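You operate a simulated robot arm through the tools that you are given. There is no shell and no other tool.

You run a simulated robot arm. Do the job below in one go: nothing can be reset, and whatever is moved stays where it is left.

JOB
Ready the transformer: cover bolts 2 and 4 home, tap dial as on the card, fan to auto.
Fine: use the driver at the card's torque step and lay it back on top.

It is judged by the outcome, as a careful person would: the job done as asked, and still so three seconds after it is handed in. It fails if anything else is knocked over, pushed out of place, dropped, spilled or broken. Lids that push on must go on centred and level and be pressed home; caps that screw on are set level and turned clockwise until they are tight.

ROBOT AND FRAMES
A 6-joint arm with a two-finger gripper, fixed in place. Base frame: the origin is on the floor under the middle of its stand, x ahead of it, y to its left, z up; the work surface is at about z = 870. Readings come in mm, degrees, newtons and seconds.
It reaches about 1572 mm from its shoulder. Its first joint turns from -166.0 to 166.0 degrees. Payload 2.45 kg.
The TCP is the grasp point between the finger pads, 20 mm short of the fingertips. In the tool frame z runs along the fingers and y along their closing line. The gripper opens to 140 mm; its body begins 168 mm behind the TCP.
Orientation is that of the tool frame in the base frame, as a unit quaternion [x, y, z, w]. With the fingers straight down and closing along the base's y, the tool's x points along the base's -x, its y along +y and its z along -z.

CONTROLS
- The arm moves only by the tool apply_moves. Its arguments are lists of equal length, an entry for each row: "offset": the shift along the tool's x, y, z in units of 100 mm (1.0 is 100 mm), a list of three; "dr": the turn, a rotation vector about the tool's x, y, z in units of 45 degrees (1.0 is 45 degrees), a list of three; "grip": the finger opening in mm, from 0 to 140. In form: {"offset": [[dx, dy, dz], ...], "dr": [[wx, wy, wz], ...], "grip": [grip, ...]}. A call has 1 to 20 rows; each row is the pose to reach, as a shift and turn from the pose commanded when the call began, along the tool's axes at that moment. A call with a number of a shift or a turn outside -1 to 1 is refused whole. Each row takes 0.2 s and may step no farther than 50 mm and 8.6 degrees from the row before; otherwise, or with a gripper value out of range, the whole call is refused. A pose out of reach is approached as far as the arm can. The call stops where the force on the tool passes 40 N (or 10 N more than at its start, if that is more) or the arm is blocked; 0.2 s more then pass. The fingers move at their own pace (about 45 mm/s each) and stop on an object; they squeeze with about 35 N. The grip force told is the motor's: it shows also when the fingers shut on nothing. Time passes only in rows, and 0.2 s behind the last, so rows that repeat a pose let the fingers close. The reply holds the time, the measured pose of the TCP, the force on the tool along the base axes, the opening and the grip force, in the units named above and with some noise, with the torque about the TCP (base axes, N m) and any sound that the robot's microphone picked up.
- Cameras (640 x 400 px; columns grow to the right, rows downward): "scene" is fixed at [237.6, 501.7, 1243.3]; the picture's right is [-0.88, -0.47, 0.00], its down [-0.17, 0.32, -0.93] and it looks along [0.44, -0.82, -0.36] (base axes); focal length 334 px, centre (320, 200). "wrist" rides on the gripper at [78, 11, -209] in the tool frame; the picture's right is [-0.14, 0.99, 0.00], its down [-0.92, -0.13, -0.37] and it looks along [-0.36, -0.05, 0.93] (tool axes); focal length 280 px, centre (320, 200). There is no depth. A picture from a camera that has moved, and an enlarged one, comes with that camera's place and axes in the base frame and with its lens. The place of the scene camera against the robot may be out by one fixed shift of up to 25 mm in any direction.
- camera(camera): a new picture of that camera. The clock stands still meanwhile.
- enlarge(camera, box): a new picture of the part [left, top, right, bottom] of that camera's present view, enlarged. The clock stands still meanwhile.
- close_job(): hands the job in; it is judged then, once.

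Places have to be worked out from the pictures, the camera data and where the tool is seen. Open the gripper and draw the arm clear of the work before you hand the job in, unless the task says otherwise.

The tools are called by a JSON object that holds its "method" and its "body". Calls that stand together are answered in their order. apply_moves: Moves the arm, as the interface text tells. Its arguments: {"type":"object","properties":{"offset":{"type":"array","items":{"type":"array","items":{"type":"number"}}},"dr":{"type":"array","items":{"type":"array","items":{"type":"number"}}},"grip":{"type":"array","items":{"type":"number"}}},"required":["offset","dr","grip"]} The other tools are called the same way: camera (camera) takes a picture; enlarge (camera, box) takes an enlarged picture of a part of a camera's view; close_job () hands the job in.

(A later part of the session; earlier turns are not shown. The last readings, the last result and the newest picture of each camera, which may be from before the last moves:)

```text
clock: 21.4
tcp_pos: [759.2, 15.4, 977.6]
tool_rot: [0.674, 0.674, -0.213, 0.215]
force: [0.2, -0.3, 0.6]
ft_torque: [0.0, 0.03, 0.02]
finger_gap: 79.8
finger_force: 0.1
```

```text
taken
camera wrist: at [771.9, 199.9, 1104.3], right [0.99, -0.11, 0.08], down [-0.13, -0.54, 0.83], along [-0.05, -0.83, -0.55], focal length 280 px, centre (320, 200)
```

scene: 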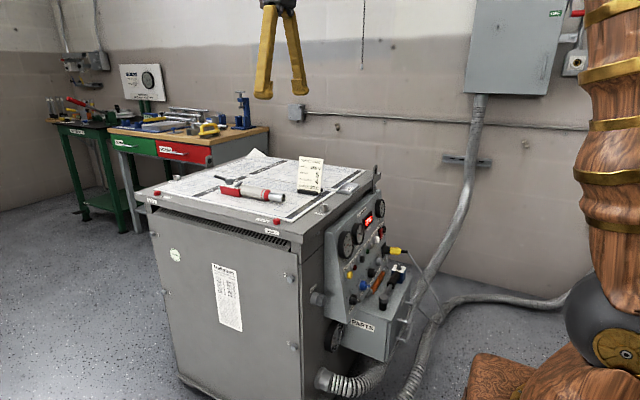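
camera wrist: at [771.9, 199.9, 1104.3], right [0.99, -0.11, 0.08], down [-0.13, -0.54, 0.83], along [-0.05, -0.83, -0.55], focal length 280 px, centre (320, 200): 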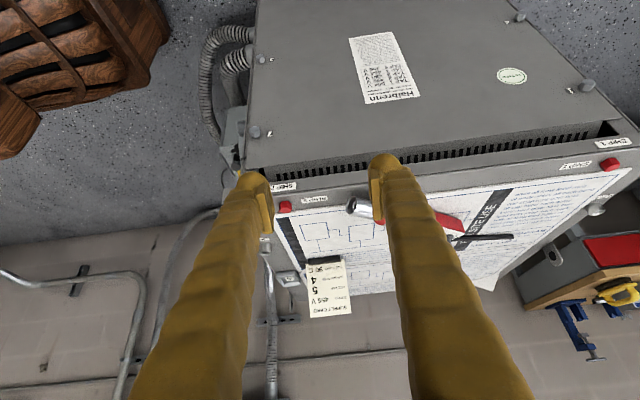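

All four cover bolts are visible (image inverted). I enlarge each of them.

{"method": "enlarge", "body": {"camera": "wrist", "box": [235, 40, 295, 150]}}

{"method": "enlarge", "body": {"camera": "wrist", "box": [500, 0, 610, 110]}}

{"method": "enlarge", "body": {"camera": "wrist", "box": [235, 110, 275, 150]}}

{"method": "enlarge", "body": {"camera": "wrist", "box": [500, 0, 540, 40]}}

{"method": "enlarge", "body": {"camera": "wrist", "box": [330, 180, 480, 260]}}

```text
3.64 times, centred on (265, 95) of wrist
camera zoom: at [771.9, 199.9, 1104.3], right [0.99, -0.11, 0.08], down [-0.13, -0.54, 0.83], along [-0.05, -0.83, -0.55], focal length 1020 px, centre (520, 582)
```

zoom: 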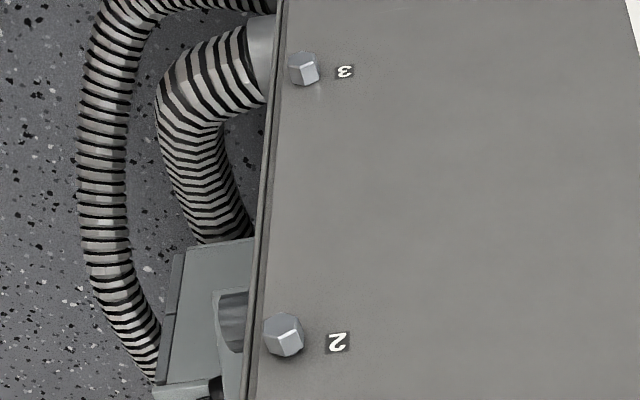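

```text
3.64 times, centred on (555, 55) of wrist
camera zoom: at [771.9, 199.9, 1104.3], right [0.99, -0.11, 0.08], down [-0.13, -0.54, 0.83], along [-0.05, -0.83, -0.55], focal length 1020 px, centre (-534, 727)
```

zoom: 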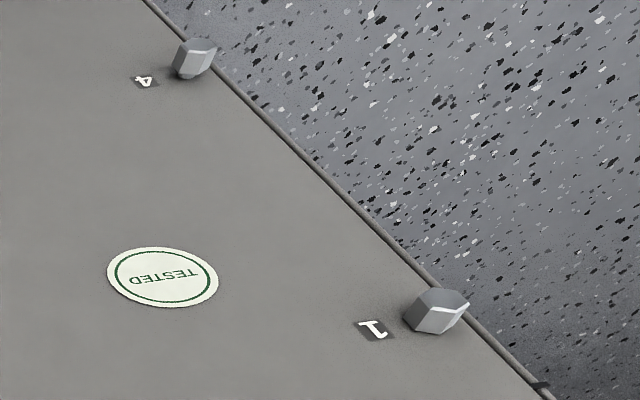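

```text
10.00 times, centred on (255, 130) of wrist
camera zoom: at [771.9, 199.9, 1104.3], right [0.99, -0.11, 0.08], down [-0.13, -0.54, 0.83], along [-0.05, -0.83, -0.55], focal length 2804 px, centre (970, 900)
```

zoom: 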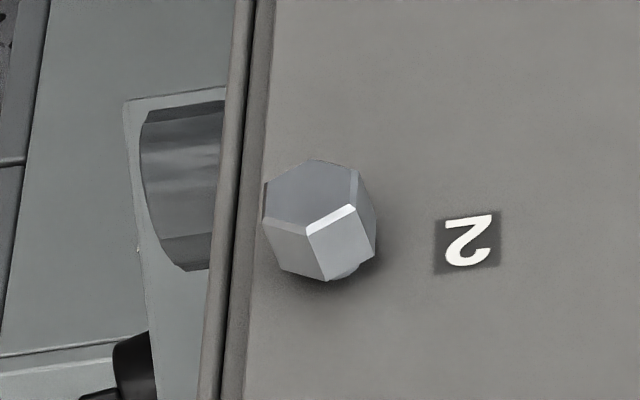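

```text
10.00 times, centred on (520, 20) of wrist
camera zoom: at [771.9, 199.9, 1104.3], right [0.99, -0.11, 0.08], down [-0.13, -0.54, 0.83], along [-0.05, -0.83, -0.55], focal length 2804 px, centre (-1680, 2000)
```

zoom: 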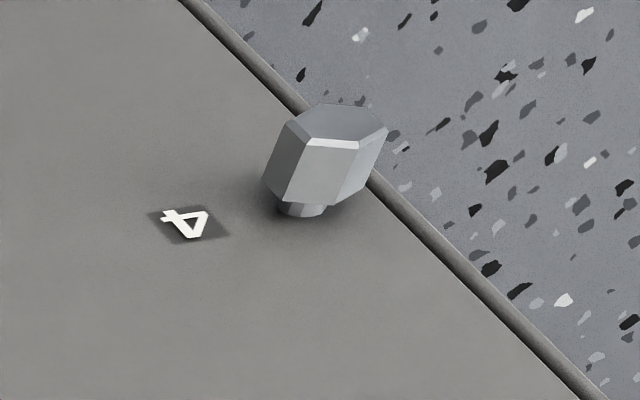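

```text
4.27 times, centred on (405, 220) of wrist
camera zoom: at [771.9, 199.9, 1104.3], right [0.99, -0.11, 0.08], down [-0.13, -0.54, 0.83], along [-0.05, -0.83, -0.55], focal length 1196 px, centre (-43, 115)
```

zoom: 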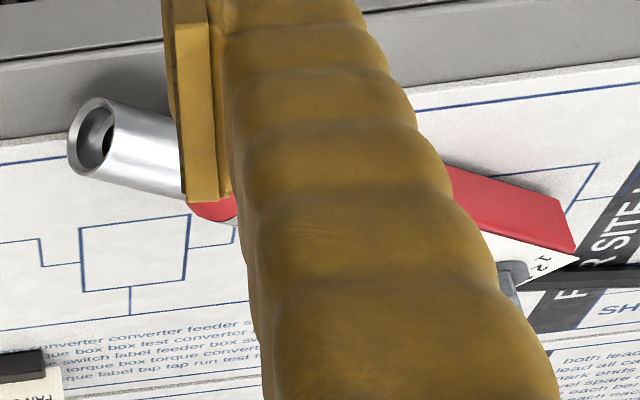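

Bolts 2 and 4 show a shank gap of a few mm; 1 and 3 look home. For accurate positions I move the camera closer to bolt 2 for a second view.

{"method": "apply_moves", "body": {"offset": [[0.23, -0.16, 0.2], [0.46, -0.33, 0.4], [0.69, -0.5, 0.6]], "dr": [[0, 0, 0], [0, 0, 0], [0, 0, 0]], "grip": [80, 80, 80]}}

{"method": "apply_moves", "body": {"offset": [[0.23, -0.16, 0.2], [0.46, -0.33, 0.4], [0.69, -0.5, 0.6], [0.69, -0.5, 0.6]], "dr": [[0, -0.17, 0], [0, -0.34, 0], [0, -0.51, 0], [0, -0.67, 0]], "grip": [80, 80, 80, 80]}}

{"method": "camera", "body": {"camera": "wrist"}}

```text
clock: 22.2
tcp_pos: [709.1, 34.8, 887.7]
tool_rot: [0.676, 0.673, -0.214, 0.213]
force: [-0.5, -0.6, -0.1]
ft_torque: [0.01, 0.01, 0.02]
finger_gap: 79.6
finger_force: 0.0
```

```text
clock: 23.2
tcp_pos: [661.6, 56.3, 800.8]
tool_rot: [0.596, 0.593, -0.384, 0.381]
force: [-0.3, 0.3, -0.5]
ft_torque: [0.02, -0.02, -0.01]
finger_gap: 79.9
finger_force: 0.1
```

```text
taken
camera wrist: at [673.7, 280.3, 816.9], right [0.99, -0.06, 0.13], down [-0.13, -0.05, 0.99], along [-0.05, -1.0, -0.06], focal length 280 px, centre (320, 200)
```

wrist: 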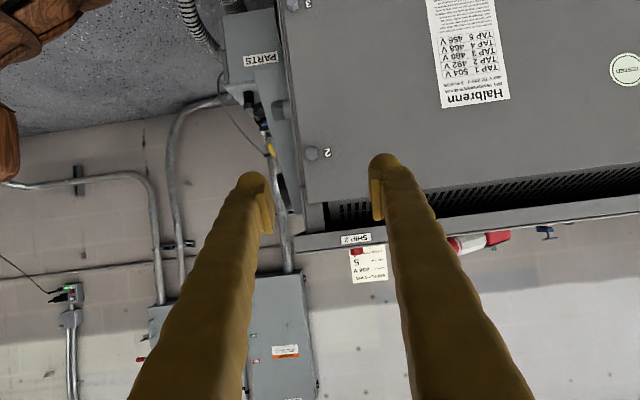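

The camera now looks almost squarely at the cover. I enlarge bolt 2 and bolt 3.

{"method": "enlarge", "body": {"camera": "wrist", "box": [291, 138, 331, 168]}}

{"method": "enlarge", "body": {"camera": "wrist", "box": [270, 0, 310, 30]}}

{"method": "enlarge", "body": {"camera": "wrist", "box": [200, 60, 320, 160]}}

```text
13.33 times, centred on (311, 153) of wrist
camera zoom: at [673.7, 280.3, 816.9], right [0.99, -0.06, 0.13], down [-0.13, -0.05, 0.99], along [-0.05, -1.0, -0.06], focal length 3738 px, centre (440, 827)
```

zoom: 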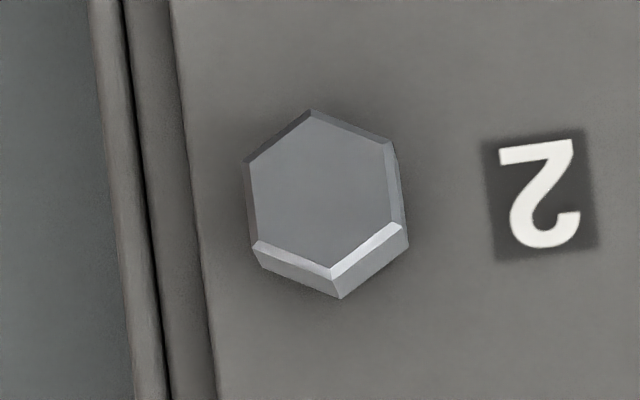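

```text
13.33 times, centred on (290, 15) of wrist
camera zoom: at [673.7, 280.3, 816.9], right [0.99, -0.06, 0.13], down [-0.13, -0.05, 0.99], along [-0.05, -1.0, -0.06], focal length 3738 px, centre (720, 2667)
```

zoom: 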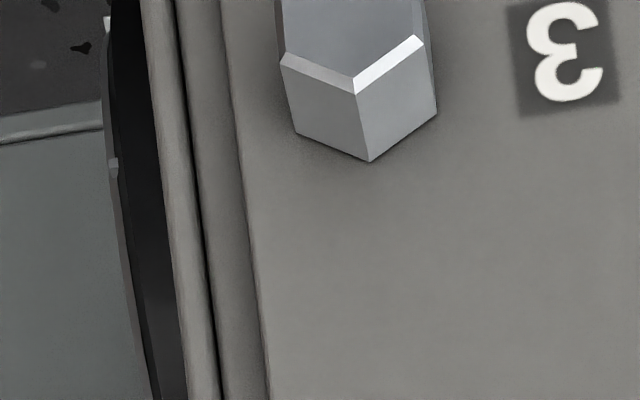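

```text
4.00 times, centred on (260, 110) of wrist
camera zoom: at [673.7, 280.3, 816.9], right [0.99, -0.06, 0.13], down [-0.13, -0.05, 0.99], along [-0.05, -1.0, -0.06], focal length 1122 px, centre (560, 560)
```

zoom: 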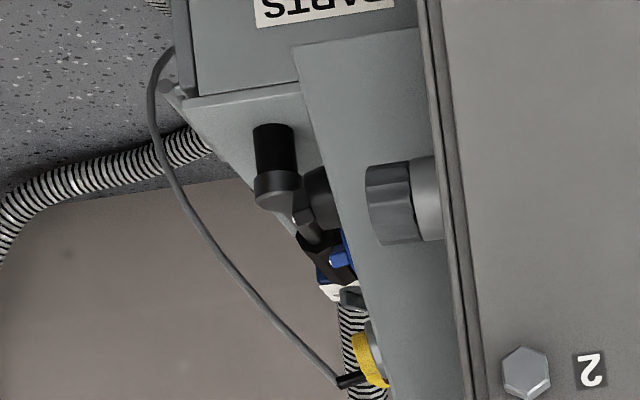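

Bolt 2's head face centre triangulates to about (648, -129, 720.5). Now I bring the tool upright (fingers down) and travel along the +y side toward bolt 4, testing that its working pose is reachable.

{"method": "apply_moves", "body": {"offset": [[0.025, 0.2, -0.054], [0.05, 0.4, -0.108], [0.075, 0.6, -0.163], [0.1, 0.8, -0.218], [0.126, 1.0, -0.272]], "dr": [[0, 0.156, 0], [0, 0.312, 0], [0, 0.468, 0], [0, 0.624, 0], [0, 0.78, 0]], "grip": [80, 80, 80, 80, 80]}}

{"method": "apply_moves", "body": {"offset": [[0.075, 0.25, 0.13], [0.15, 0.5, 0.26], [0.225, 0.75, 0.39], [0.301, 1.0, 0.519]], "dr": [[0, 0.168, 0], [0, 0.335, 0], [0, 0.503, 0], [0, 0.67, 0]], "grip": [80, 80, 80, 80]}}

{"method": "apply_moves", "body": {"offset": [[0, 0.3, 0.22], [0, 0.6, 0.44], [0, 0.9, 0.66]], "dr": [[0, 0, 0], [0, 0, 0], [0, 0, 0]], "grip": [80, 80, 80]}}

{"method": "apply_moves", "body": {"offset": [[0, 0.3, 0.22], [0, 0.6, 0.44], [0, 0.9, 0.66]], "dr": [[0, 0, 0], [0, 0, 0], [0, 0, 0]], "grip": [80, 80, 80]}}

{"method": "apply_moves", "body": {"offset": [[0, 0.3, 0.22], [0, 0.6, 0.44], [0, 0.9, 0.66]], "dr": [[0, 0, 0], [0, 0, 0], [0, 0, 0]], "grip": [80, 80, 80]}}

{"method": "camera", "body": {"camera": "scene"}}

{"method": "camera", "body": {"camera": "wrist"}}

```text
clock: 24.4
tcp_pos: [760.7, 88.9, 800.6]
tool_rot: [0.684, 0.682, -0.184, 0.184]
force: [0.0, -0.3, 0.2]
ft_torque: [0.03, 0.03, -0.01]
finger_gap: 79.8
finger_force: 0.0
```

```text
clock: 25.4
tcp_pos: [859.4, 90.3, 740.7]
tool_rot: [0.708, 0.707, 0.0, -0.001]
force: [-0.2, 0.3, 0.3]
ft_torque: [0.02, 0.0, 0.0]
finger_gap: 79.9
finger_force: 0.0
```

```text
clock: 26.2
tcp_pos: [951.8, 89.9, 672.8]
tool_rot: [0.708, 0.706, 0.001, 0.001]
force: [-0.3, -0.9, 0.6]
ft_torque: [0.0, -0.04, 0.01]
finger_gap: 80.0
finger_force: 0.1
```

```text
clock: 27.0
tcp_pos: [1044.0, 90.6, 607.6]
tool_rot: [0.708, 0.706, 0.0, 0.0]
force: [-0.6, -0.2, -0.4]
ft_torque: [0.0, 0.02, -0.01]
finger_gap: 80.0
finger_force: 0.1
```

```text
clock: 27.8
tcp_pos: [1132.2, 88.1, 541.7]
tool_rot: [0.707, 0.707, 0.001, 0.001]
force: [0.3, 0.2, 0.0]
ft_torque: [-0.02, -0.01, -0.02]
finger_gap: 80.0
finger_force: 0.1
```

```text
taken
```

scene: 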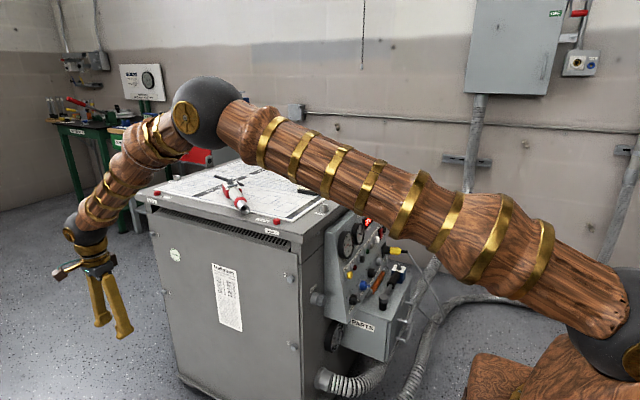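

```text
taken
camera wrist: at [1144.1, 166.4, 751.8], right [0.99, -0.14, 0.0], down [-0.13, -0.92, 0.37], along [-0.05, -0.36, -0.93], focal length 280 px, centre (320, 200)
```

wrist: 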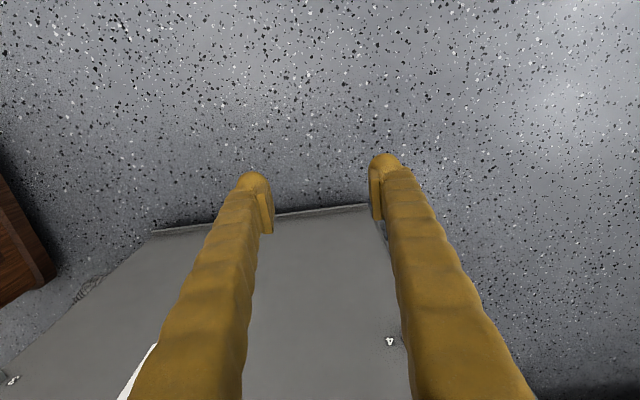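

Reachable, with good clearance. Bolt 4 is hidden behind a finger; I shift +x and pitch toward the cover to see it between the fingers.

{"method": "apply_moves", "body": {"offset": [[0, 0.25, 0], [0, 0.5, 0], [0, 0.75, 0], [0, 0.85, 0], [0, 0.85, 0]], "dr": [[0, -0.16, 0], [0, -0.32, 0], [0, -0.48, 0], [0, -0.64, 0], [0, -0.78, 0]], "grip": [100, 120, 120, 120, 120]}}

{"method": "camera", "body": {"camera": "wrist"}}

```text
clock: 29.0
tcp_pos: [1215.4, 87.8, 542.6]
tool_rot: [0.675, 0.673, -0.214, 0.214]
force: [0.1, -1.0, 0.7]
ft_torque: [0.14, 0.03, -0.02]
finger_gap: 120.0
finger_force: 0.1
```

```text
taken
camera wrist: at [1227.8, 271.7, 668.1], right [0.99, -0.12, 0.08], down [-0.13, -0.54, 0.83], along [-0.05, -0.83, -0.55], focal length 280 px, centre (320, 200)
```

wrist: 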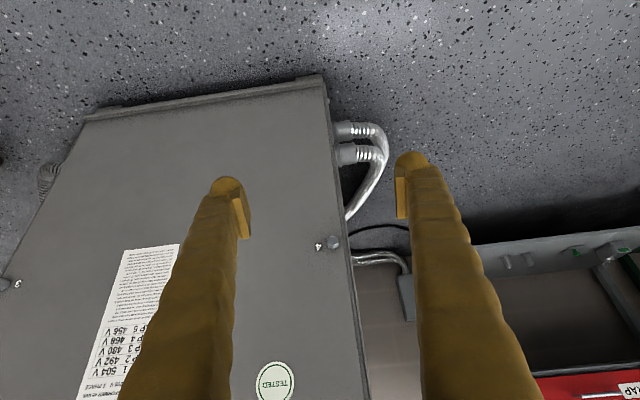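

Bolt 4 is visible now; I enlarge it for accurate position.

{"method": "enlarge", "body": {"camera": "wrist", "box": [313, 228, 353, 258]}}

{"method": "enlarge", "body": {"camera": "wrist", "box": [0, 260, 40, 300]}}

```text
13.33 times, centred on (333, 243) of wrist
camera zoom: at [1227.8, 271.7, 668.1], right [0.99, -0.12, 0.08], down [-0.13, -0.54, 0.83], along [-0.05, -0.83, -0.55], focal length 3738 px, centre (147, -373)
```

zoom: 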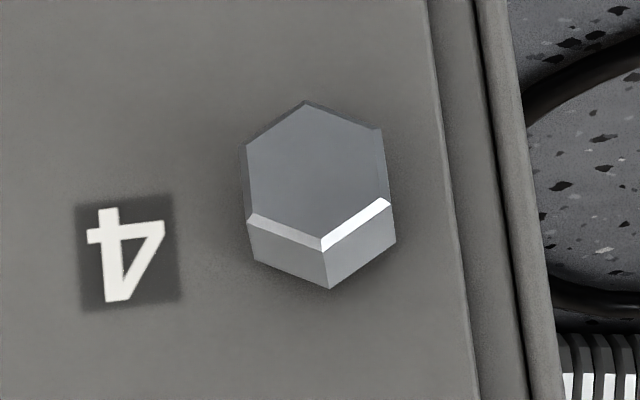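

```text
10.00 times, centred on (20, 280) of wrist
camera zoom: at [1227.8, 271.7, 668.1], right [0.99, -0.12, 0.08], down [-0.13, -0.54, 0.83], along [-0.05, -0.83, -0.55], focal length 2804 px, centre (3320, -600)
```

zoom: 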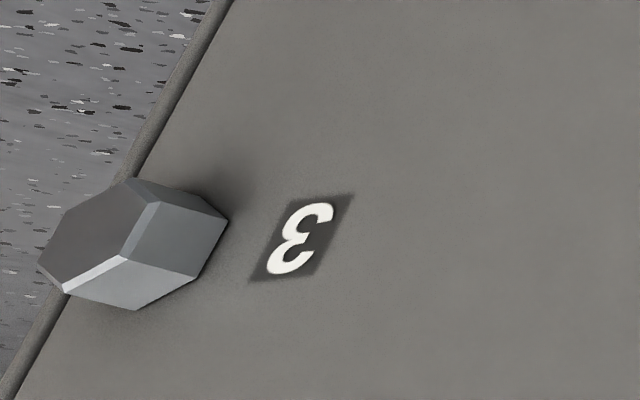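

Bolt 4's head face centre is about (1216.5, -128, 481.5). Now I go back up and over to pick the driver, turning the tool so that the camera will face the bolts once the driver points at the cover.

{"method": "apply_moves", "body": {"offset": [[-0.02, 0, -0.13], [-0.04, 0, -0.26], [-0.06, 0, -0.4], [-0.08, 0, -0.53], [-0.1, 0, -0.663]], "dr": [[0, 0.156, 0], [0, 0.312, 0], [0, 0.468, 0], [0, 0.624, 0], [0, 0.78, 0]], "grip": [120, 100, 80, 80, 80]}}

{"method": "apply_moves", "body": {"offset": [[0, -0.28, -0.33], [0, -0.56, -0.66], [0, -0.8, -1.0]], "dr": [[0, 0, 0], [0, 0, 0], [0, 0, 0]], "grip": [80, 80, 80]}}

{"method": "apply_moves", "body": {"offset": [[0, -0.28, -0.33], [0, -0.56, -0.66], [0, -0.8, -1.0]], "dr": [[0, 0, 0], [0, 0, 0], [0, 0, 0]], "grip": [80, 80, 80]}}

{"method": "apply_moves", "body": {"offset": [[0, -0.28, -0.33], [0, -0.56, -0.66], [0, -0.8, -1.0]], "dr": [[0, 0, 0], [0, 0, 0], [0, 0, 0]], "grip": [80, 80, 80]}}

{"method": "apply_moves", "body": {"offset": [[-0.1, -0.2, -0.33], [-0.3, -0.5, -0.66], [-0.6, -0.8, -0.95], [-0.9, -0.8, -0.95], [-1.0, -0.8, -0.95], [-1.0, -0.8, -0.95]], "dr": [[0, 0, 0.16], [0, 0, 0.32], [0, 0, 0.48], [0, 0, 0.64], [0, 0, 0.8], [0, 0, 0.95]], "grip": [80, 80, 80, 80, 80, 80]}}

```text
clock: 30.2
tcp_pos: [1215.7, 116.9, 601.0]
tool_rot: [0.708, 0.706, 0.0, -0.001]
force: [-0.3, 0.5, -0.6]
ft_torque: [-0.08, -0.03, -0.03]
finger_gap: 79.8
finger_force: 0.1
```

```text
clock: 31.0
tcp_pos: [1136.2, 117.2, 702.3]
tool_rot: [0.708, 0.706, 0.0, -0.001]
force: [0.4, 1.7, 0.1]
ft_torque: [-0.01, -0.03, 0.04]
finger_gap: 80.1
finger_force: 0.0
```

```text
clock: 31.8
tcp_pos: [1056.9, 117.7, 803.3]
tool_rot: [0.708, 0.706, 0.0, -0.001]
force: [-0.8, 0.0, 0.2]
ft_torque: [0.01, 0.02, 0.03]
finger_gap: 79.7
finger_force: 0.0
```

```text
clock: 32.6
tcp_pos: [975.2, 116.8, 902.8]
tool_rot: [0.708, 0.706, -0.002, -0.001]
force: [1.0, 0.2, -1.0]
ft_torque: [0.01, 0.04, 0.03]
finger_gap: 79.9
finger_force: 0.0
```

```text
refused: row 3 steps farther than a row can; nothing moved
```

The last call was refused for one step slightly too long; I resend it with smaller steps.

{"method": "apply_moves", "body": {"offset": [[-0.05, -0.2, -0.33], [-0.2, -0.45, -0.66], [-0.45, -0.65, -0.95], [-0.75, -0.8, -0.95], [-1.0, -0.8, -0.95], [-1.0, -0.8, -0.95]], "dr": [[0, 0, 0.16], [0, 0, 0.32], [0, 0, 0.48], [0, 0, 0.64], [0, 0, 0.8], [0, 0, 0.95]], "grip": [80, 80, 80, 80, 80, 80]}}

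```text
clock: 34.0
tcp_pos: [894.8, 17.7, 998.0]
tool_rot: [0.917, 0.399, 0.0, 0.0]
force: [0.4, -0.4, -0.8]
ft_torque: [0.0, -0.02, 0.0]
finger_gap: 79.6
finger_force: 0.0
```

The rotation is still free. I continue turning and move over the driver handle.

{"method": "apply_moves", "body": {"offset": [[-0.16, 0.15, 0], [-0.32, 0.3, 0], [-0.48, 0.45, 0], [-0.64, 0.6, 0], [-0.8, 0.75, 0], [-0.953, 0.885, 0]], "dr": [[0, 0, 0.167], [0, 0, 0.333], [0, 0, 0.5], [0, 0, 0.667], [0, 0, 0.833], [0, 0, 1.0]], "grip": [80, 80, 80, 80, 80, 80]}}

{"method": "apply_moves", "body": {"offset": [[-0.03, 0.2, 0], [-0.06, 0.4, 0], [-0.1, 0.6, 0], [-0.13, 0.8, 0], [-0.166, 0.975, 0]], "dr": [[0, 0, 0.18], [0, 0, 0.36], [0, 0, 0.54], [0, 0, 0.72], [0, 0, 0.898]], "grip": [80, 80, 80, 80, 80]}}

{"method": "camera", "body": {"camera": "wrist"}}

{"method": "camera", "body": {"camera": "scene"}}

```text
clock: 35.4
tcp_pos: [894.9, -113.0, 997.6]
tool_rot: [1.0, 0.018, 0.0, 0.001]
force: [0.6, -1.0, 0.2]
ft_torque: [0.0, 0.02, -0.01]
finger_gap: 79.6
finger_force: 0.0
```

```text
clock: 36.6
tcp_pos: [821.1, -286.1, 951.9]
tool_rot: [0.972, -0.211, 0.045, -0.09]
force: [-4.4, -9.9, -0.8]
ft_torque: [1.68, -0.65, 0.04]
finger_gap: 79.8
finger_force: 0.1
out of reach, approached as far as the arm can: row 1, 2, 3, 4, 5
```

```text
taken
camera wrist: at [863.3, -361.4, 1158.9], right [-0.52, -0.83, -0.2], down [-0.83, 0.44, 0.34], along [-0.2, 0.35, -0.92], focal length 280 px, centre (320, 200)
```

wrist: 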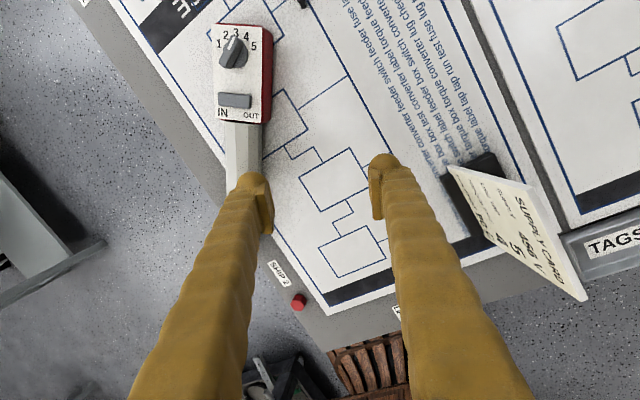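

```text
taken
```

scene: 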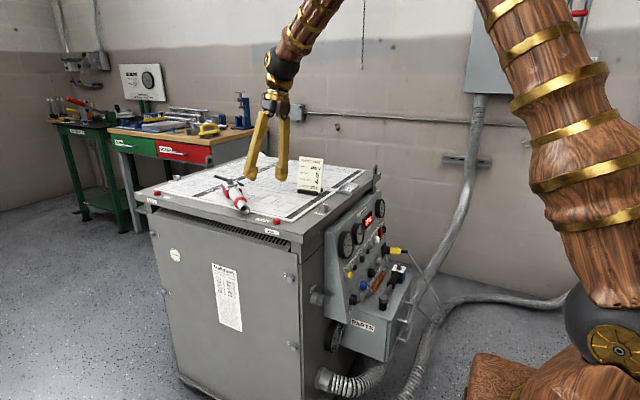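

The turn hit a joint limit and the arm drifted. I check the card closely before undoing the move.

{"method": "enlarge", "body": {"camera": "scene", "box": [220, 100, 350, 220]}}

{"method": "enlarge", "body": {"camera": "wrist", "box": [200, 10, 300, 110]}}

```text
3.33 times, centred on (285, 160) of scene
camera zoom: at [237.6, 501.7, 1243.3], right [-0.88, -0.47, 0.0], down [-0.17, 0.32, -0.93], along [0.44, -0.82, -0.36], focal length 1112 px, centre (437, 333)
```

zoom: 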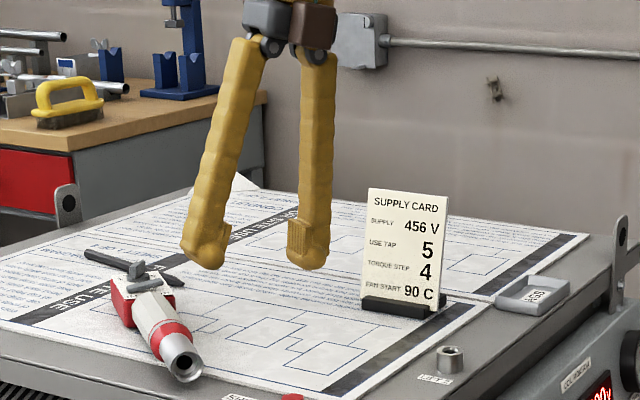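

```text
4.00 times, centred on (250, 60) of wrist
camera zoom: at [863.3, -361.4, 1158.9], right [-0.52, -0.83, -0.2], down [-0.83, 0.44, 0.34], along [-0.2, 0.35, -0.92], focal length 1122 px, centre (600, 760)
```

zoom: 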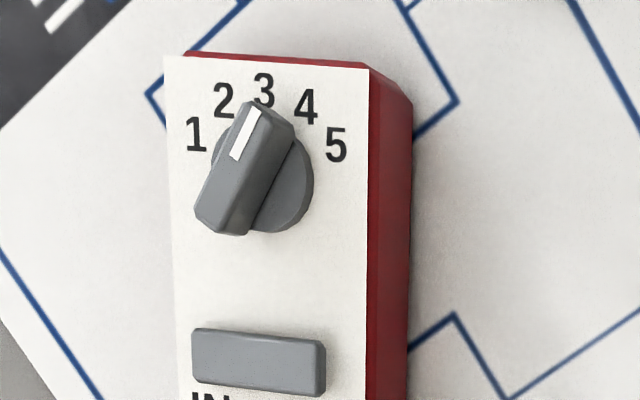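

The card stands untouched. I reverse that move exactly, then go the other way round with the wrist (closing direction at +52°).

{"method": "apply_moves", "body": {"offset": [[-0.101, -0.17, 0], [-0.202, -0.34, 0], [-0.303, -0.51, 0], [-0.404, -0.68, 0], [-0.505, -0.85, 0], [-0.505, -0.85, 0]], "dr": [[0, 0, -0.18], [0, 0, -0.36], [0, 0, -0.54], [0, 0, -0.72], [0, 0, -0.898], [0, 0, -0.898]], "grip": [80, 80, 80, 80, 80, 80]}}

```text
clock: 38.0
tcp_pos: [808.5, -197.4, 966.0]
tool_rot: [0.986, 0.133, 0.073, -0.069]
force: [0.2, 0.4, 0.0]
ft_torque: [0.01, 0.0, 0.0]
finger_gap: 79.7
finger_force: 0.2
```

The commanded pose was re-based where the arm stopped, so the tool is now tilted ~11°. I straighten it and rise away from the objects.

{"method": "apply_moves", "body": {"offset": [[0.3, 0.05, -0.15], [0.637, 0.116, -0.316], [0.637, 0.116, -0.316]], "dr": [[-0.075, -0.104, 0], [-0.149, -0.208, 0], [-0.149, -0.208, 0]], "grip": [80, 80, 80]}}

```text
clock: 38.8
tcp_pos: [869.0, -196.5, 1004.0]
tool_rot: [0.991, 0.133, 0.0, 0.0]
force: [-0.9, -0.2, -0.6]
ft_torque: [0.01, -0.03, -0.01]
finger_gap: 79.7
finger_force: 0.0
```

Tool is straight again. I rotate it counter-clockwise in three stages to bring the closing direction across the driver's handle.

{"method": "apply_moves", "body": {"offset": [[0.02, 0.03, 0], [0.04, 0.06, 0], [0.06, 0.09, 0], [0.08, 0.12, 0], [0.089, 0.15, 0], [0.089, 0.167, 0]], "dr": [[0, 0, -0.167], [0, 0, -0.333], [0, 0, -0.5], [0, 0, -0.667], [0, 0, -0.833], [0, 0, -1.0]], "grip": [80, 80, 80, 80, 80, 80]}}

{"method": "apply_moves", "body": {"offset": [[0, 0, 0], [0, 0, 0], [0, 0, 0], [0, 0, 0], [0, 0, 0], [0, 0, 0]], "dr": [[0, 0, -0.167], [0, 0, -0.333], [0, 0, -0.5], [0, 0, -0.667], [0, 0, -0.833], [0, 0, -1.0]], "grip": [80, 80, 80, 80, 80, 80]}}

{"method": "apply_moves", "body": {"offset": [[0, 0, 0], [0, 0, 0], [0, 0, 0], [0, 0, 0], [0, 0, 0], [0, 0, 0]], "dr": [[0, 0, -0.167], [0, 0, -0.333], [0, 0, -0.5], [0, 0, -0.667], [0, 0, -0.809], [0, 0, -0.809]], "grip": [80, 80, 80, 80, 80, 80]}}

{"method": "camera", "body": {"camera": "wrist"}}

```text
clock: 40.2
tcp_pos: [880.8, -210.4, 1005.6]
tool_rot: [0.864, 0.503, 0.0, -0.001]
force: [0.2, -0.4, 0.0]
ft_torque: [0.01, 0.02, 0.01]
finger_gap: 79.8
finger_force: 0.1
```

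```text
clock: 41.6
tcp_pos: [881.0, -208.0, 1006.2]
tool_rot: [0.606, 0.796, 0.001, -0.001]
force: [-1.0, 0.4, 0.2]
ft_torque: [0.01, 0.01, -0.02]
finger_gap: 79.9
finger_force: 0.1
```

```text
clock: 43.0
tcp_pos: [880.7, -209.1, 1004.9]
tool_rot: [0.327, 0.945, 0.001, -0.001]
force: [0.5, -0.1, 0.6]
ft_torque: [-0.04, 0.01, 0.0]
finger_gap: 80.0
finger_force: 0.0
```

```text
taken
camera wrist: at [828.0, -153.1, 1214.6], right [0.72, 0.69, 0.0], down [0.64, -0.67, 0.37], along [0.26, -0.26, -0.93], focal length 280 px, centre (320, 200)
```

wrist: 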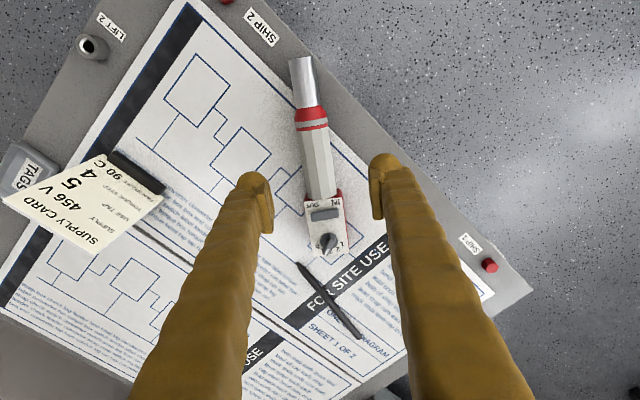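

The driver lies between the fingers. I zoom on the dial and on the handle for a check.

{"method": "enlarge", "body": {"camera": "wrist", "box": [295, 190, 360, 265]}}

{"method": "enlarge", "body": {"camera": "wrist", "box": [240, 40, 400, 260]}}

```text
5.33 times, centred on (328, 228) of wrist
camera zoom: at [828.0, -153.1, 1214.6], right [0.72, 0.69, 0.0], down [0.64, -0.67, 0.37], along [0.26, -0.26, -0.93], focal length 1495 px, centre (280, 53)
```

zoom: 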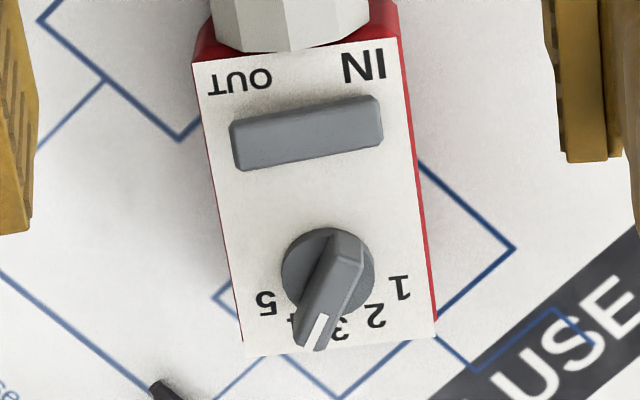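

```text
1.82 times, centred on (320, 150) of wrist
camera zoom: at [828.0, -153.1, 1214.6], right [0.72, 0.69, 0.0], down [0.64, -0.67, 0.37], along [0.26, -0.26, -0.93], focal length 510 px, centre (320, 291)
```

zoom: 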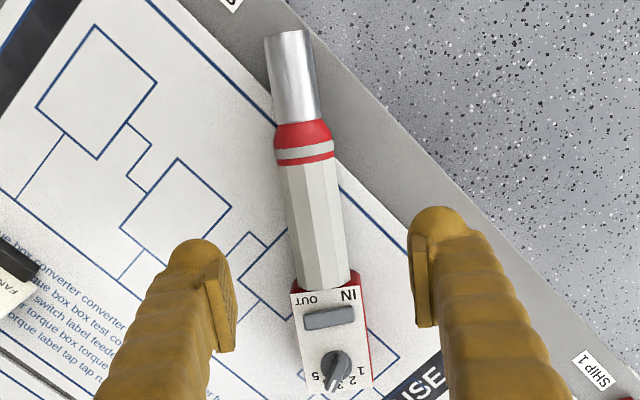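

Pointer sits at/near 4. The handle is centred within ~2 mm of the grasp line; I descend around it (tips to ~877) and close.

{"method": "apply_moves", "body": {"offset": [[0, -0.02, 0.3], [0, -0.02, 0.6], [0, -0.02, 0.8], [0, -0.02, 0.8]], "dr": [[0, 0, 0], [0, 0, 0], [0, 0, 0], [0, 0, 0]], "grip": [80, 80, 80, 80]}}

{"method": "enlarge", "body": {"camera": "wrist", "box": [220, 0, 420, 250]}}

{"method": "enlarge", "body": {"camera": "scene", "box": [190, 120, 290, 220]}}

```text
clock: 44.0
tcp_pos: [879.0, -210.6, 925.7]
tool_rot: [0.328, 0.945, 0.001, -0.001]
force: [0.0, 0.1, -0.2]
ft_torque: [-0.01, -0.03, -0.01]
finger_gap: 80.1
finger_force: 0.2
```

```text
1.60 times, centred on (320, 125) of wrist
camera zoom: at [825.6, -154.8, 1134.0], right [0.72, 0.69, 0.0], down [0.64, -0.67, 0.37], along [0.25, -0.26, -0.93], focal length 449 px, centre (320, 320)
```

zoom: 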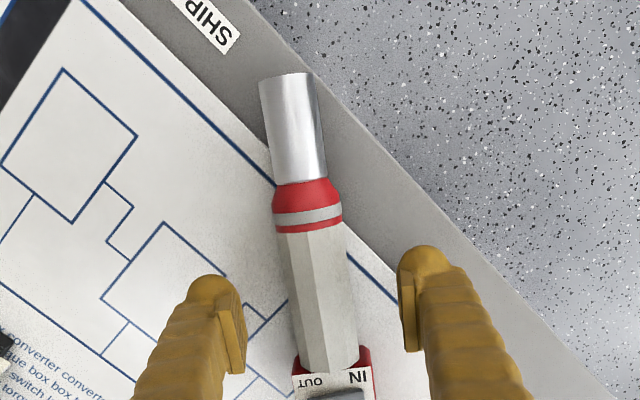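

```text
4.00 times, centred on (240, 170) of scene
camera zoom: at [237.6, 501.7, 1243.3], right [-0.88, -0.47, 0.0], down [-0.17, 0.32, -0.93], along [0.44, -0.82, -0.36], focal length 1334 px, centre (640, 320)
```

zoom: 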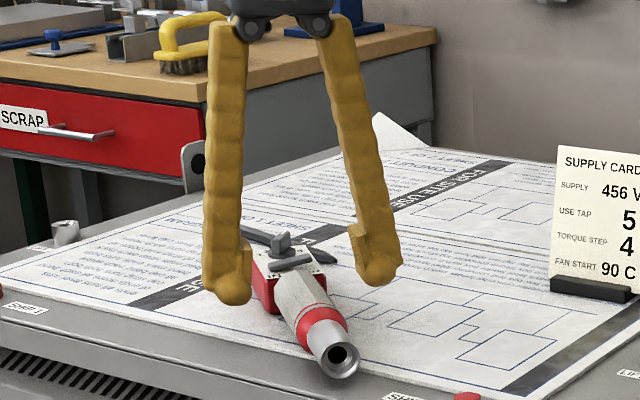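

Well aligned. I descend the last 29 mm and close on the handle.

{"method": "apply_moves", "body": {"offset": [[0, 0, 0.15], [0, 0, 0.29], [0, 0, 0.29], [0, 0, 0.29], [0, 0, 0.29], [0, 0, 0.29], [0, 0, 0.29]], "dr": [[0, 0, 0], [0, 0, 0], [0, 0, 0], [0, 0, 0], [0, 0, 0], [0, 0, 0], [0, 0, 0]], "grip": [80, 80, 55, 30, 20, 20, 20]}}

{"method": "enlarge", "body": {"camera": "scene", "box": [190, 120, 290, 220]}}

```text
clock: 45.6
tcp_pos: [879.3, -211.6, 896.8]
tool_rot: [0.328, 0.945, 0.0, 0.0]
force: [1.0, 0.7, -0.1]
ft_torque: [-0.02, -0.03, 0.07]
finger_gap: 34.1
finger_force: 35.6
```

```text
4.00 times, centred on (240, 170) of scene
camera zoom: at [237.6, 501.7, 1243.3], right [-0.88, -0.47, 0.0], down [-0.17, 0.32, -0.93], along [0.44, -0.82, -0.36], focal length 1334 px, centre (640, 320)
```

zoom: 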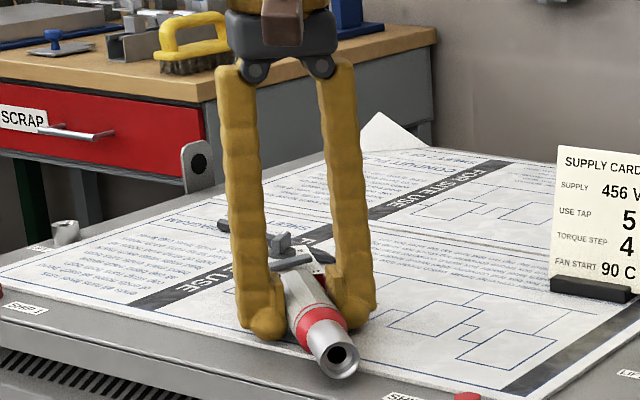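

Handle gripped at 34 mm. I lift gently by ~60 mm and look at how it hangs.

{"method": "apply_moves", "body": {"offset": [[0, 0, -0.1], [0, 0, -0.25], [0, 0, -0.45], [0, 0, -0.6], [0, 0, -0.6]], "dr": [[0, 0, 0], [0, 0, 0], [0, 0, 0], [0, 0, 0], [0, 0, 0]], "grip": [20, 20, 20, 20, 20]}}

{"method": "enlarge", "body": {"camera": "scene", "box": [190, 100, 290, 200]}}

{"method": "enlarge", "body": {"camera": "wrist", "box": [220, 0, 420, 250]}}

```text
clock: 46.8
tcp_pos: [879.9, -210.3, 957.5]
tool_rot: [0.329, 0.944, 0.001, -0.001]
force: [-0.5, 0.0, -5.9]
ft_torque: [0.1, 0.13, 0.01]
finger_gap: 33.8
finger_force: 34.9
```

```text
4.00 times, centred on (240, 150) of scene
camera zoom: at [237.6, 501.7, 1243.3], right [-0.88, -0.47, 0.0], down [-0.17, 0.32, -0.93], along [0.44, -0.82, -0.36], focal length 1334 px, centre (640, 400)
```

zoom: 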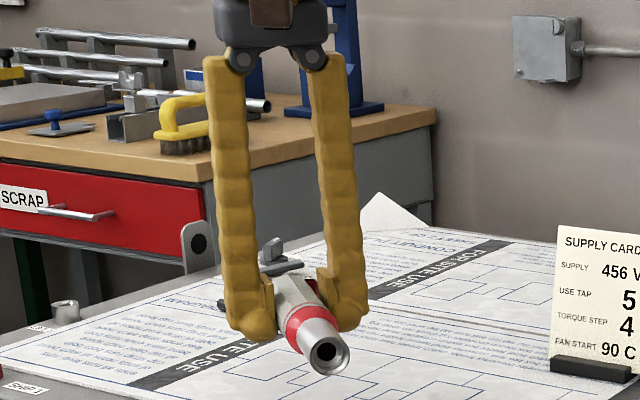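

```text
1.60 times, centred on (320, 125) of wrist
camera zoom: at [826.6, -153.8, 1166.2], right [0.72, 0.69, 0.0], down [0.64, -0.67, 0.37], along [0.25, -0.26, -0.93], focal length 449 px, centre (320, 320)
```

zoom: 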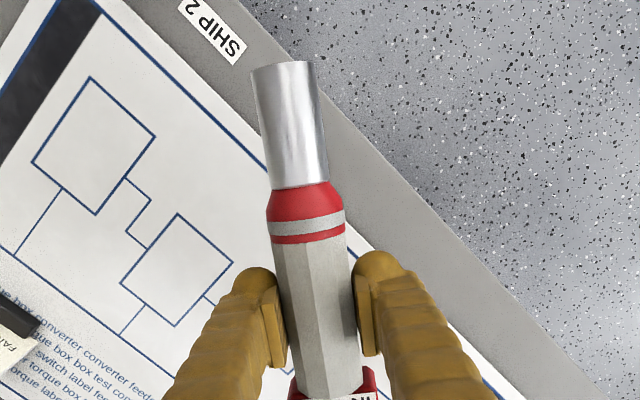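

It hangs level (0.6 kg); the socket tip is ~110 mm ahead of the grasp point. I carry it out over +y while turning the socket to point at the cover (-y).

{"method": "apply_moves", "body": {"offset": [[0.16, 0.066, -0.1], [0.32, 0.132, -0.2], [0.48, 0.2, -0.3], [0.64, 0.266, -0.4], [0.8, 0.332, -0.45], [0.95, 0.397, -0.45]], "dr": [[0, 0, -0.167], [0, 0, -0.333], [0, 0, -0.5], [0, 0, -0.667], [0, 0, -0.833], [0, 0, -1.0]], "grip": [20, 20, 20, 20, 20, 20]}}

{"method": "apply_moves", "body": {"offset": [[0.115, 0.165, 0], [0.23, 0.33, 0], [0.345, 0.49, 0], [0.46, 0.66, 0], [0.575, 0.82, 0], [0.69, 0.987, 0]], "dr": [[0, 0, -0.167], [0, 0, -0.333], [0, 0, -0.5], [0, 0, -0.667], [0, 0, -0.833], [0, 0, -1.0]], "grip": [20, 20, 20, 20, 20, 20]}}

{"method": "apply_moves", "body": {"offset": [[-0.07, 0.16, 0], [-0.14, 0.32, 0], [-0.21, 0.48, 0], [-0.28, 0.64, 0], [-0.35, 0.8, 0], [-0.396, 0.95, 0]], "dr": [[0, 0, -0.15], [0, 0, -0.3], [0, 0, -0.45], [0, 0, -0.6], [0, 0, -0.75], [0, 0, -0.851]], "grip": [20, 20, 20, 20, 20, 20]}}

{"method": "camera", "body": {"camera": "scene"}}

{"method": "camera", "body": {"camera": "wrist"}}

```text
clock: 48.2
tcp_pos: [831.2, -120.1, 1002.0]
tool_rot: [-0.059, 0.998, 0.001, 0.001]
force: [0.4, 0.9, -6.1]
ft_torque: [0.0, 0.19, 0.02]
finger_gap: 34.2
finger_force: 35.2
```

```text
clock: 49.6
tcp_pos: [749.5, -29.6, 1000.4]
tool_rot: [-0.437, 0.899, 0.001, -0.001]
force: [0.5, 0.0, -6.0]
ft_torque: [-0.15, 0.07, 0.02]
finger_gap: 34.2
finger_force: 35.1
```

```text
clock: 51.0
tcp_pos: [700.1, 58.6, 1001.5]
tool_rot: [0.708, -0.706, -0.001, 0.0]
force: [0.5, -0.4, -7.1]
ft_torque: [-0.19, 0.02, 0.0]
finger_gap: 34.0
finger_force: 35.3
```

```text
taken
```

scene: 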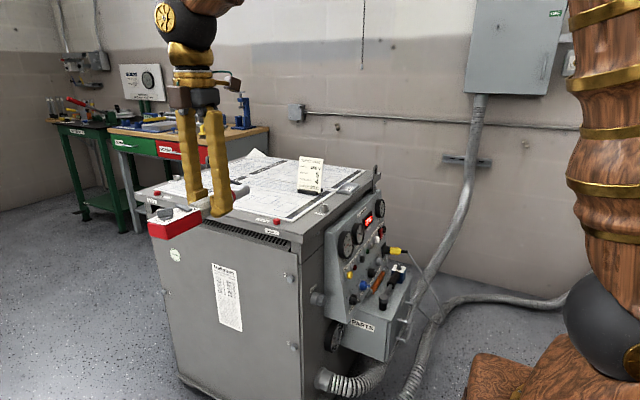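

```text
taken
camera wrist: at [691.1, -19.1, 1210.3], right [-0.99, 0.14, 0.0], down [0.13, 0.92, 0.37], along [0.05, 0.37, -0.93], focal length 280 px, centre (320, 200)
```

wrist: 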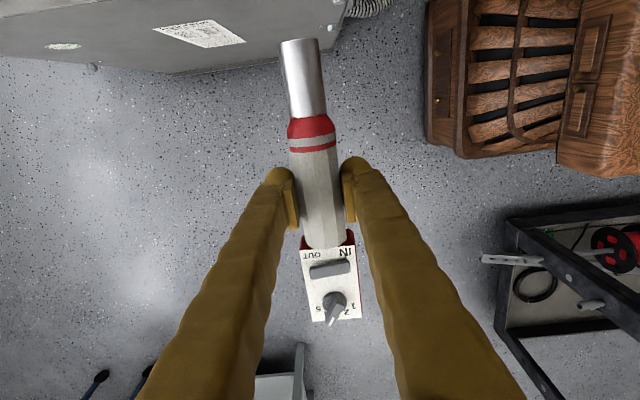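

The driver now points at the cover. I check the dial and the driver's attitude.

{"method": "enlarge", "body": {"camera": "wrist", "box": [290, 230, 380, 330]}}

{"method": "enlarge", "body": {"camera": "scene", "box": [140, 160, 260, 250]}}

{"method": "enlarge", "body": {"camera": "wrist", "box": [260, 20, 370, 270]}}

```text
4.00 times, centred on (335, 280) of wrist
camera zoom: at [691.1, -19.1, 1210.3], right [-0.99, 0.14, 0.0], down [0.13, 0.92, 0.37], along [0.05, 0.37, -0.93], focal length 1122 px, centre (260, -120)
```

zoom: 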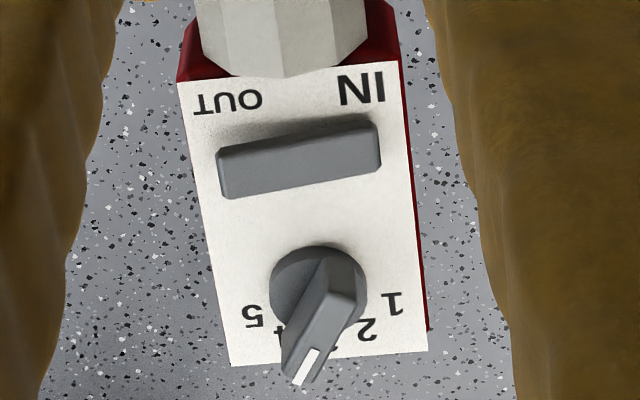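

```text
4.44 times, centred on (200, 205) of scene
camera zoom: at [237.6, 501.7, 1243.3], right [-0.88, -0.47, 0.0], down [-0.17, 0.32, -0.93], along [0.44, -0.82, -0.36], focal length 1483 px, centre (853, 178)
```

zoom: 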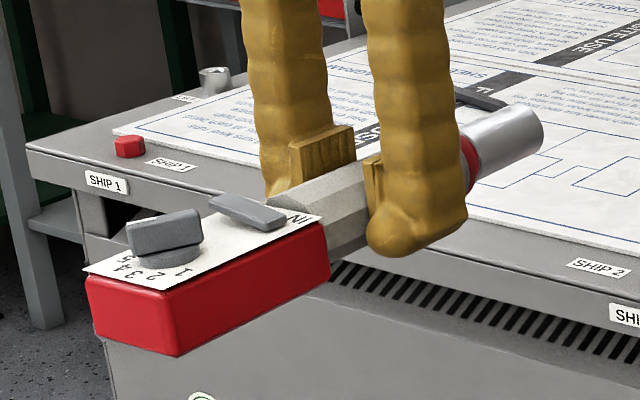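

```text
1.60 times, centred on (315, 145) of wrist
camera zoom: at [691.1, -19.1, 1210.3], right [-0.99, 0.14, 0.0], down [0.13, 0.92, 0.37], along [0.05, 0.37, -0.93], focal length 449 px, centre (328, 288)
```

zoom: 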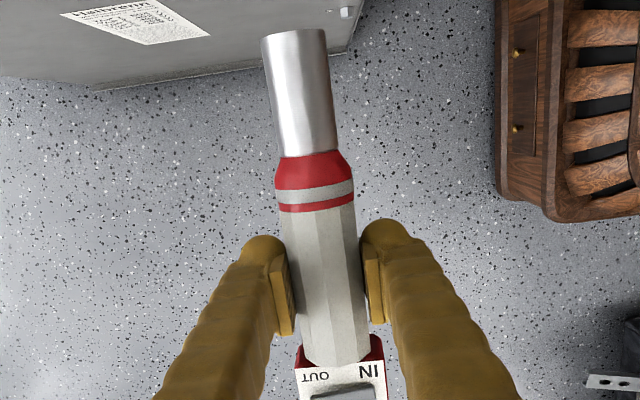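

Level and aligned to within ~1°. I lower it in front of bolt 2, still 70+ mm off the cover.

{"method": "apply_moves", "body": {"offset": [[0, 0.17, 0.33], [0, 0.34, 0.66], [0, 0.513, 1.0]], "dr": [[0, 0, 0], [0, 0, 0], [0, 0, 0]], "grip": [20, 20, 20]}}

{"method": "apply_moves", "body": {"offset": [[0, 0, 0.33], [0, 0, 0.66], [0, 0, 1.0]], "dr": [[0, 0, 0], [0, 0, 0], [0, 0, 0]], "grip": [20, 20, 20]}}

{"method": "apply_moves", "body": {"offset": [[0, 0, 0.33], [0.2, 0, 0.6], [0.45, 0, 0.735], [0.45, 0, 0.735]], "dr": [[0, 0, 0], [0, 0, 0], [0, 0, 0], [0, 0, 0]], "grip": [20, 20, 20, 20]}}

{"method": "camera", "body": {"camera": "scene"}}

{"method": "camera", "body": {"camera": "wrist"}}

```text
clock: 51.8
tcp_pos: [649.1, 59.1, 900.7]
tool_rot: [0.707, -0.707, -0.001, 0.0]
force: [0.0, 0.0, -5.7]
ft_torque: [-0.12, 0.03, -0.01]
finger_gap: 34.0
finger_force: 35.3
```

```text
clock: 52.6
tcp_pos: [650.5, 59.8, 801.2]
tool_rot: [0.707, -0.707, -0.001, 0.0]
force: [0.3, -0.2, -5.2]
ft_torque: [-0.16, 0.01, 0.0]
finger_gap: 33.9
finger_force: 35.4
```

```text
clock: 53.6
tcp_pos: [649.9, 14.5, 728.1]
tool_rot: [0.707, -0.707, 0.0, 0.0]
force: [-0.5, -0.2, -6.2]
ft_torque: [-0.2, -0.02, -0.02]
finger_gap: 33.8
finger_force: 35.1
```

```text
taken
```

scene: 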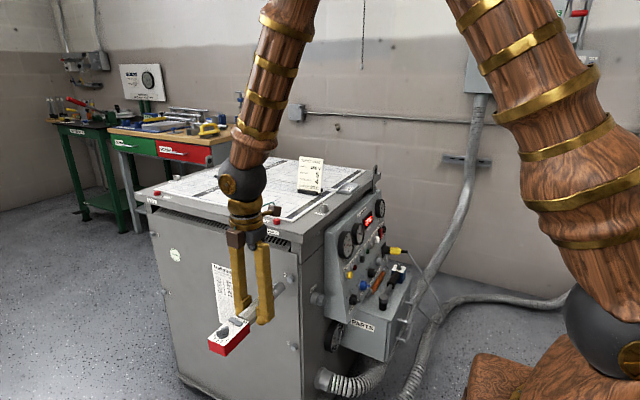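

```text
taken
camera wrist: at [640.8, -64.0, 937.9], right [-0.99, 0.14, 0.0], down [0.13, 0.92, 0.37], along [0.05, 0.37, -0.93], focal length 280 px, centre (320, 200)
```

wrist: 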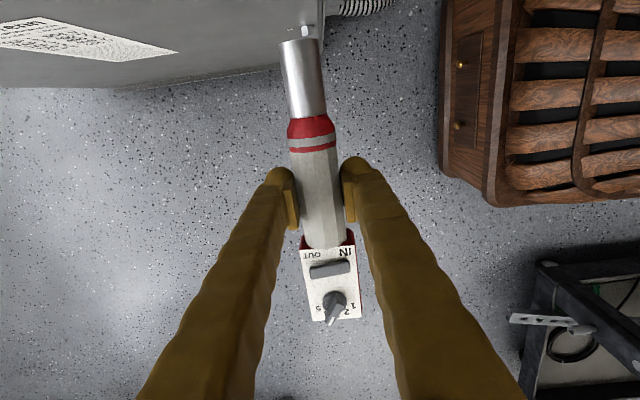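

I enlarge both views around the socket and bolt 2 to check the alignment.

{"method": "enlarge", "body": {"camera": "wrist", "box": [260, 0, 350, 60]}}

{"method": "enlarge", "body": {"camera": "scene", "box": [255, 260, 315, 310]}}

```text
6.67 times, centred on (305, 30) of wrist
camera zoom: at [640.8, -64.0, 937.9], right [-0.99, 0.14, 0.0], down [0.13, 0.92, 0.37], along [0.05, 0.37, -0.93], focal length 1869 px, centre (420, 1333)
```

zoom: 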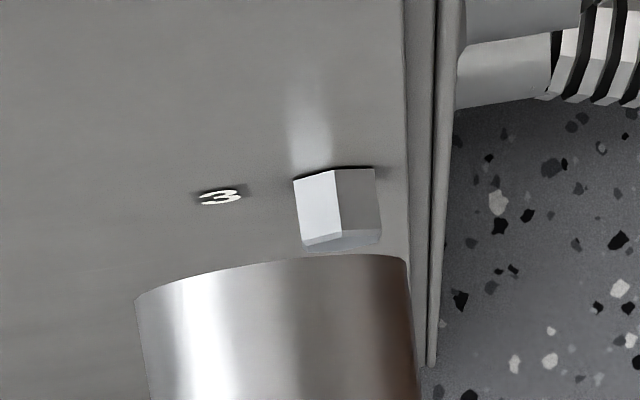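

```text
8.00 times, centred on (285, 285) of scene
camera zoom: at [237.6, 501.7, 1243.3], right [-0.88, -0.47, 0.0], down [-0.17, 0.32, -0.93], along [0.44, -0.82, -0.36], focal length 2669 px, centre (600, -480)
```

zoom: 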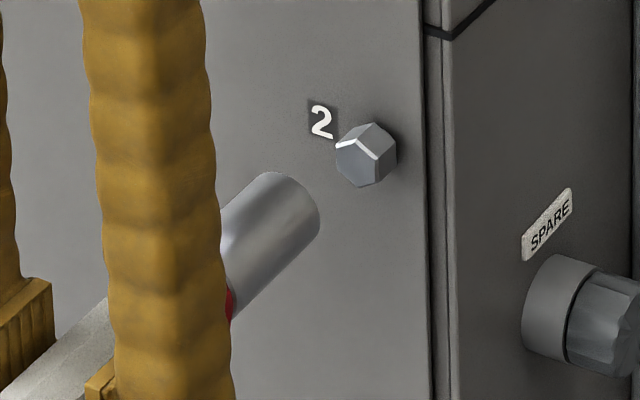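

Bolt 2 is above this wrist view; the scene view suggests the socket is a few mm high/right of the bolt's axis. I zoom further for a better measurement.

{"method": "enlarge", "body": {"camera": "scene", "box": [276, 266, 300, 296]}}

```text
13.33 times, centred on (288, 281) of scene
camera zoom: at [237.6, 501.7, 1243.3], right [-0.88, -0.47, 0.0], down [-0.17, 0.32, -0.93], along [0.44, -0.82, -0.36], focal length 4448 px, centre (747, -880)
```

zoom: 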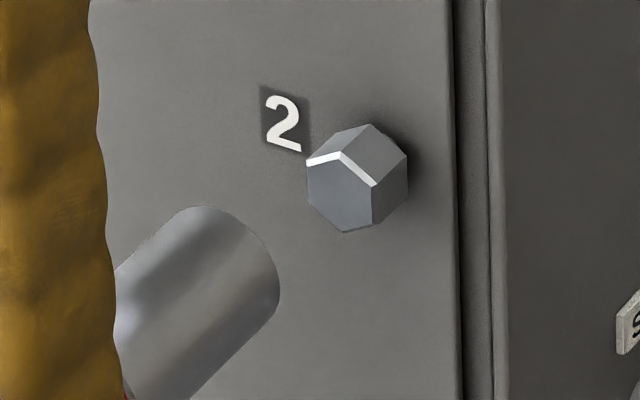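

I check the driver's tilt with a zoom on its whole length.

{"method": "enlarge", "body": {"camera": "scene", "box": [200, 265, 300, 360]}}

{"method": "enlarge", "body": {"camera": "scene", "box": [204, 300, 264, 360]}}

```text
4.21 times, centred on (250, 312) of scene
camera zoom: at [237.6, 501.7, 1243.3], right [-0.88, -0.47, 0.0], down [-0.17, 0.32, -0.93], along [0.44, -0.82, -0.36], focal length 1405 px, centre (615, -274)
```

zoom: 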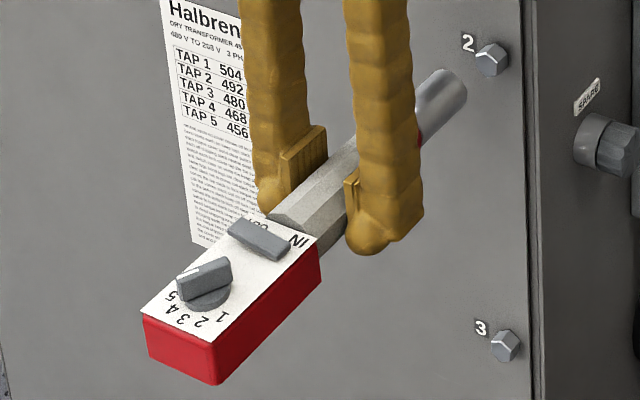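

```text
6.67 times, centred on (234, 330) of scene
camera zoom: at [237.6, 501.7, 1243.3], right [-0.88, -0.47, 0.0], down [-0.17, 0.32, -0.93], along [0.44, -0.82, -0.36], focal length 2224 px, centre (893, -667)
```

zoom: 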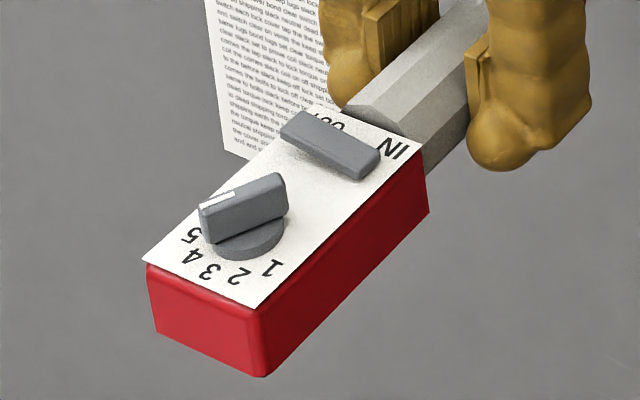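

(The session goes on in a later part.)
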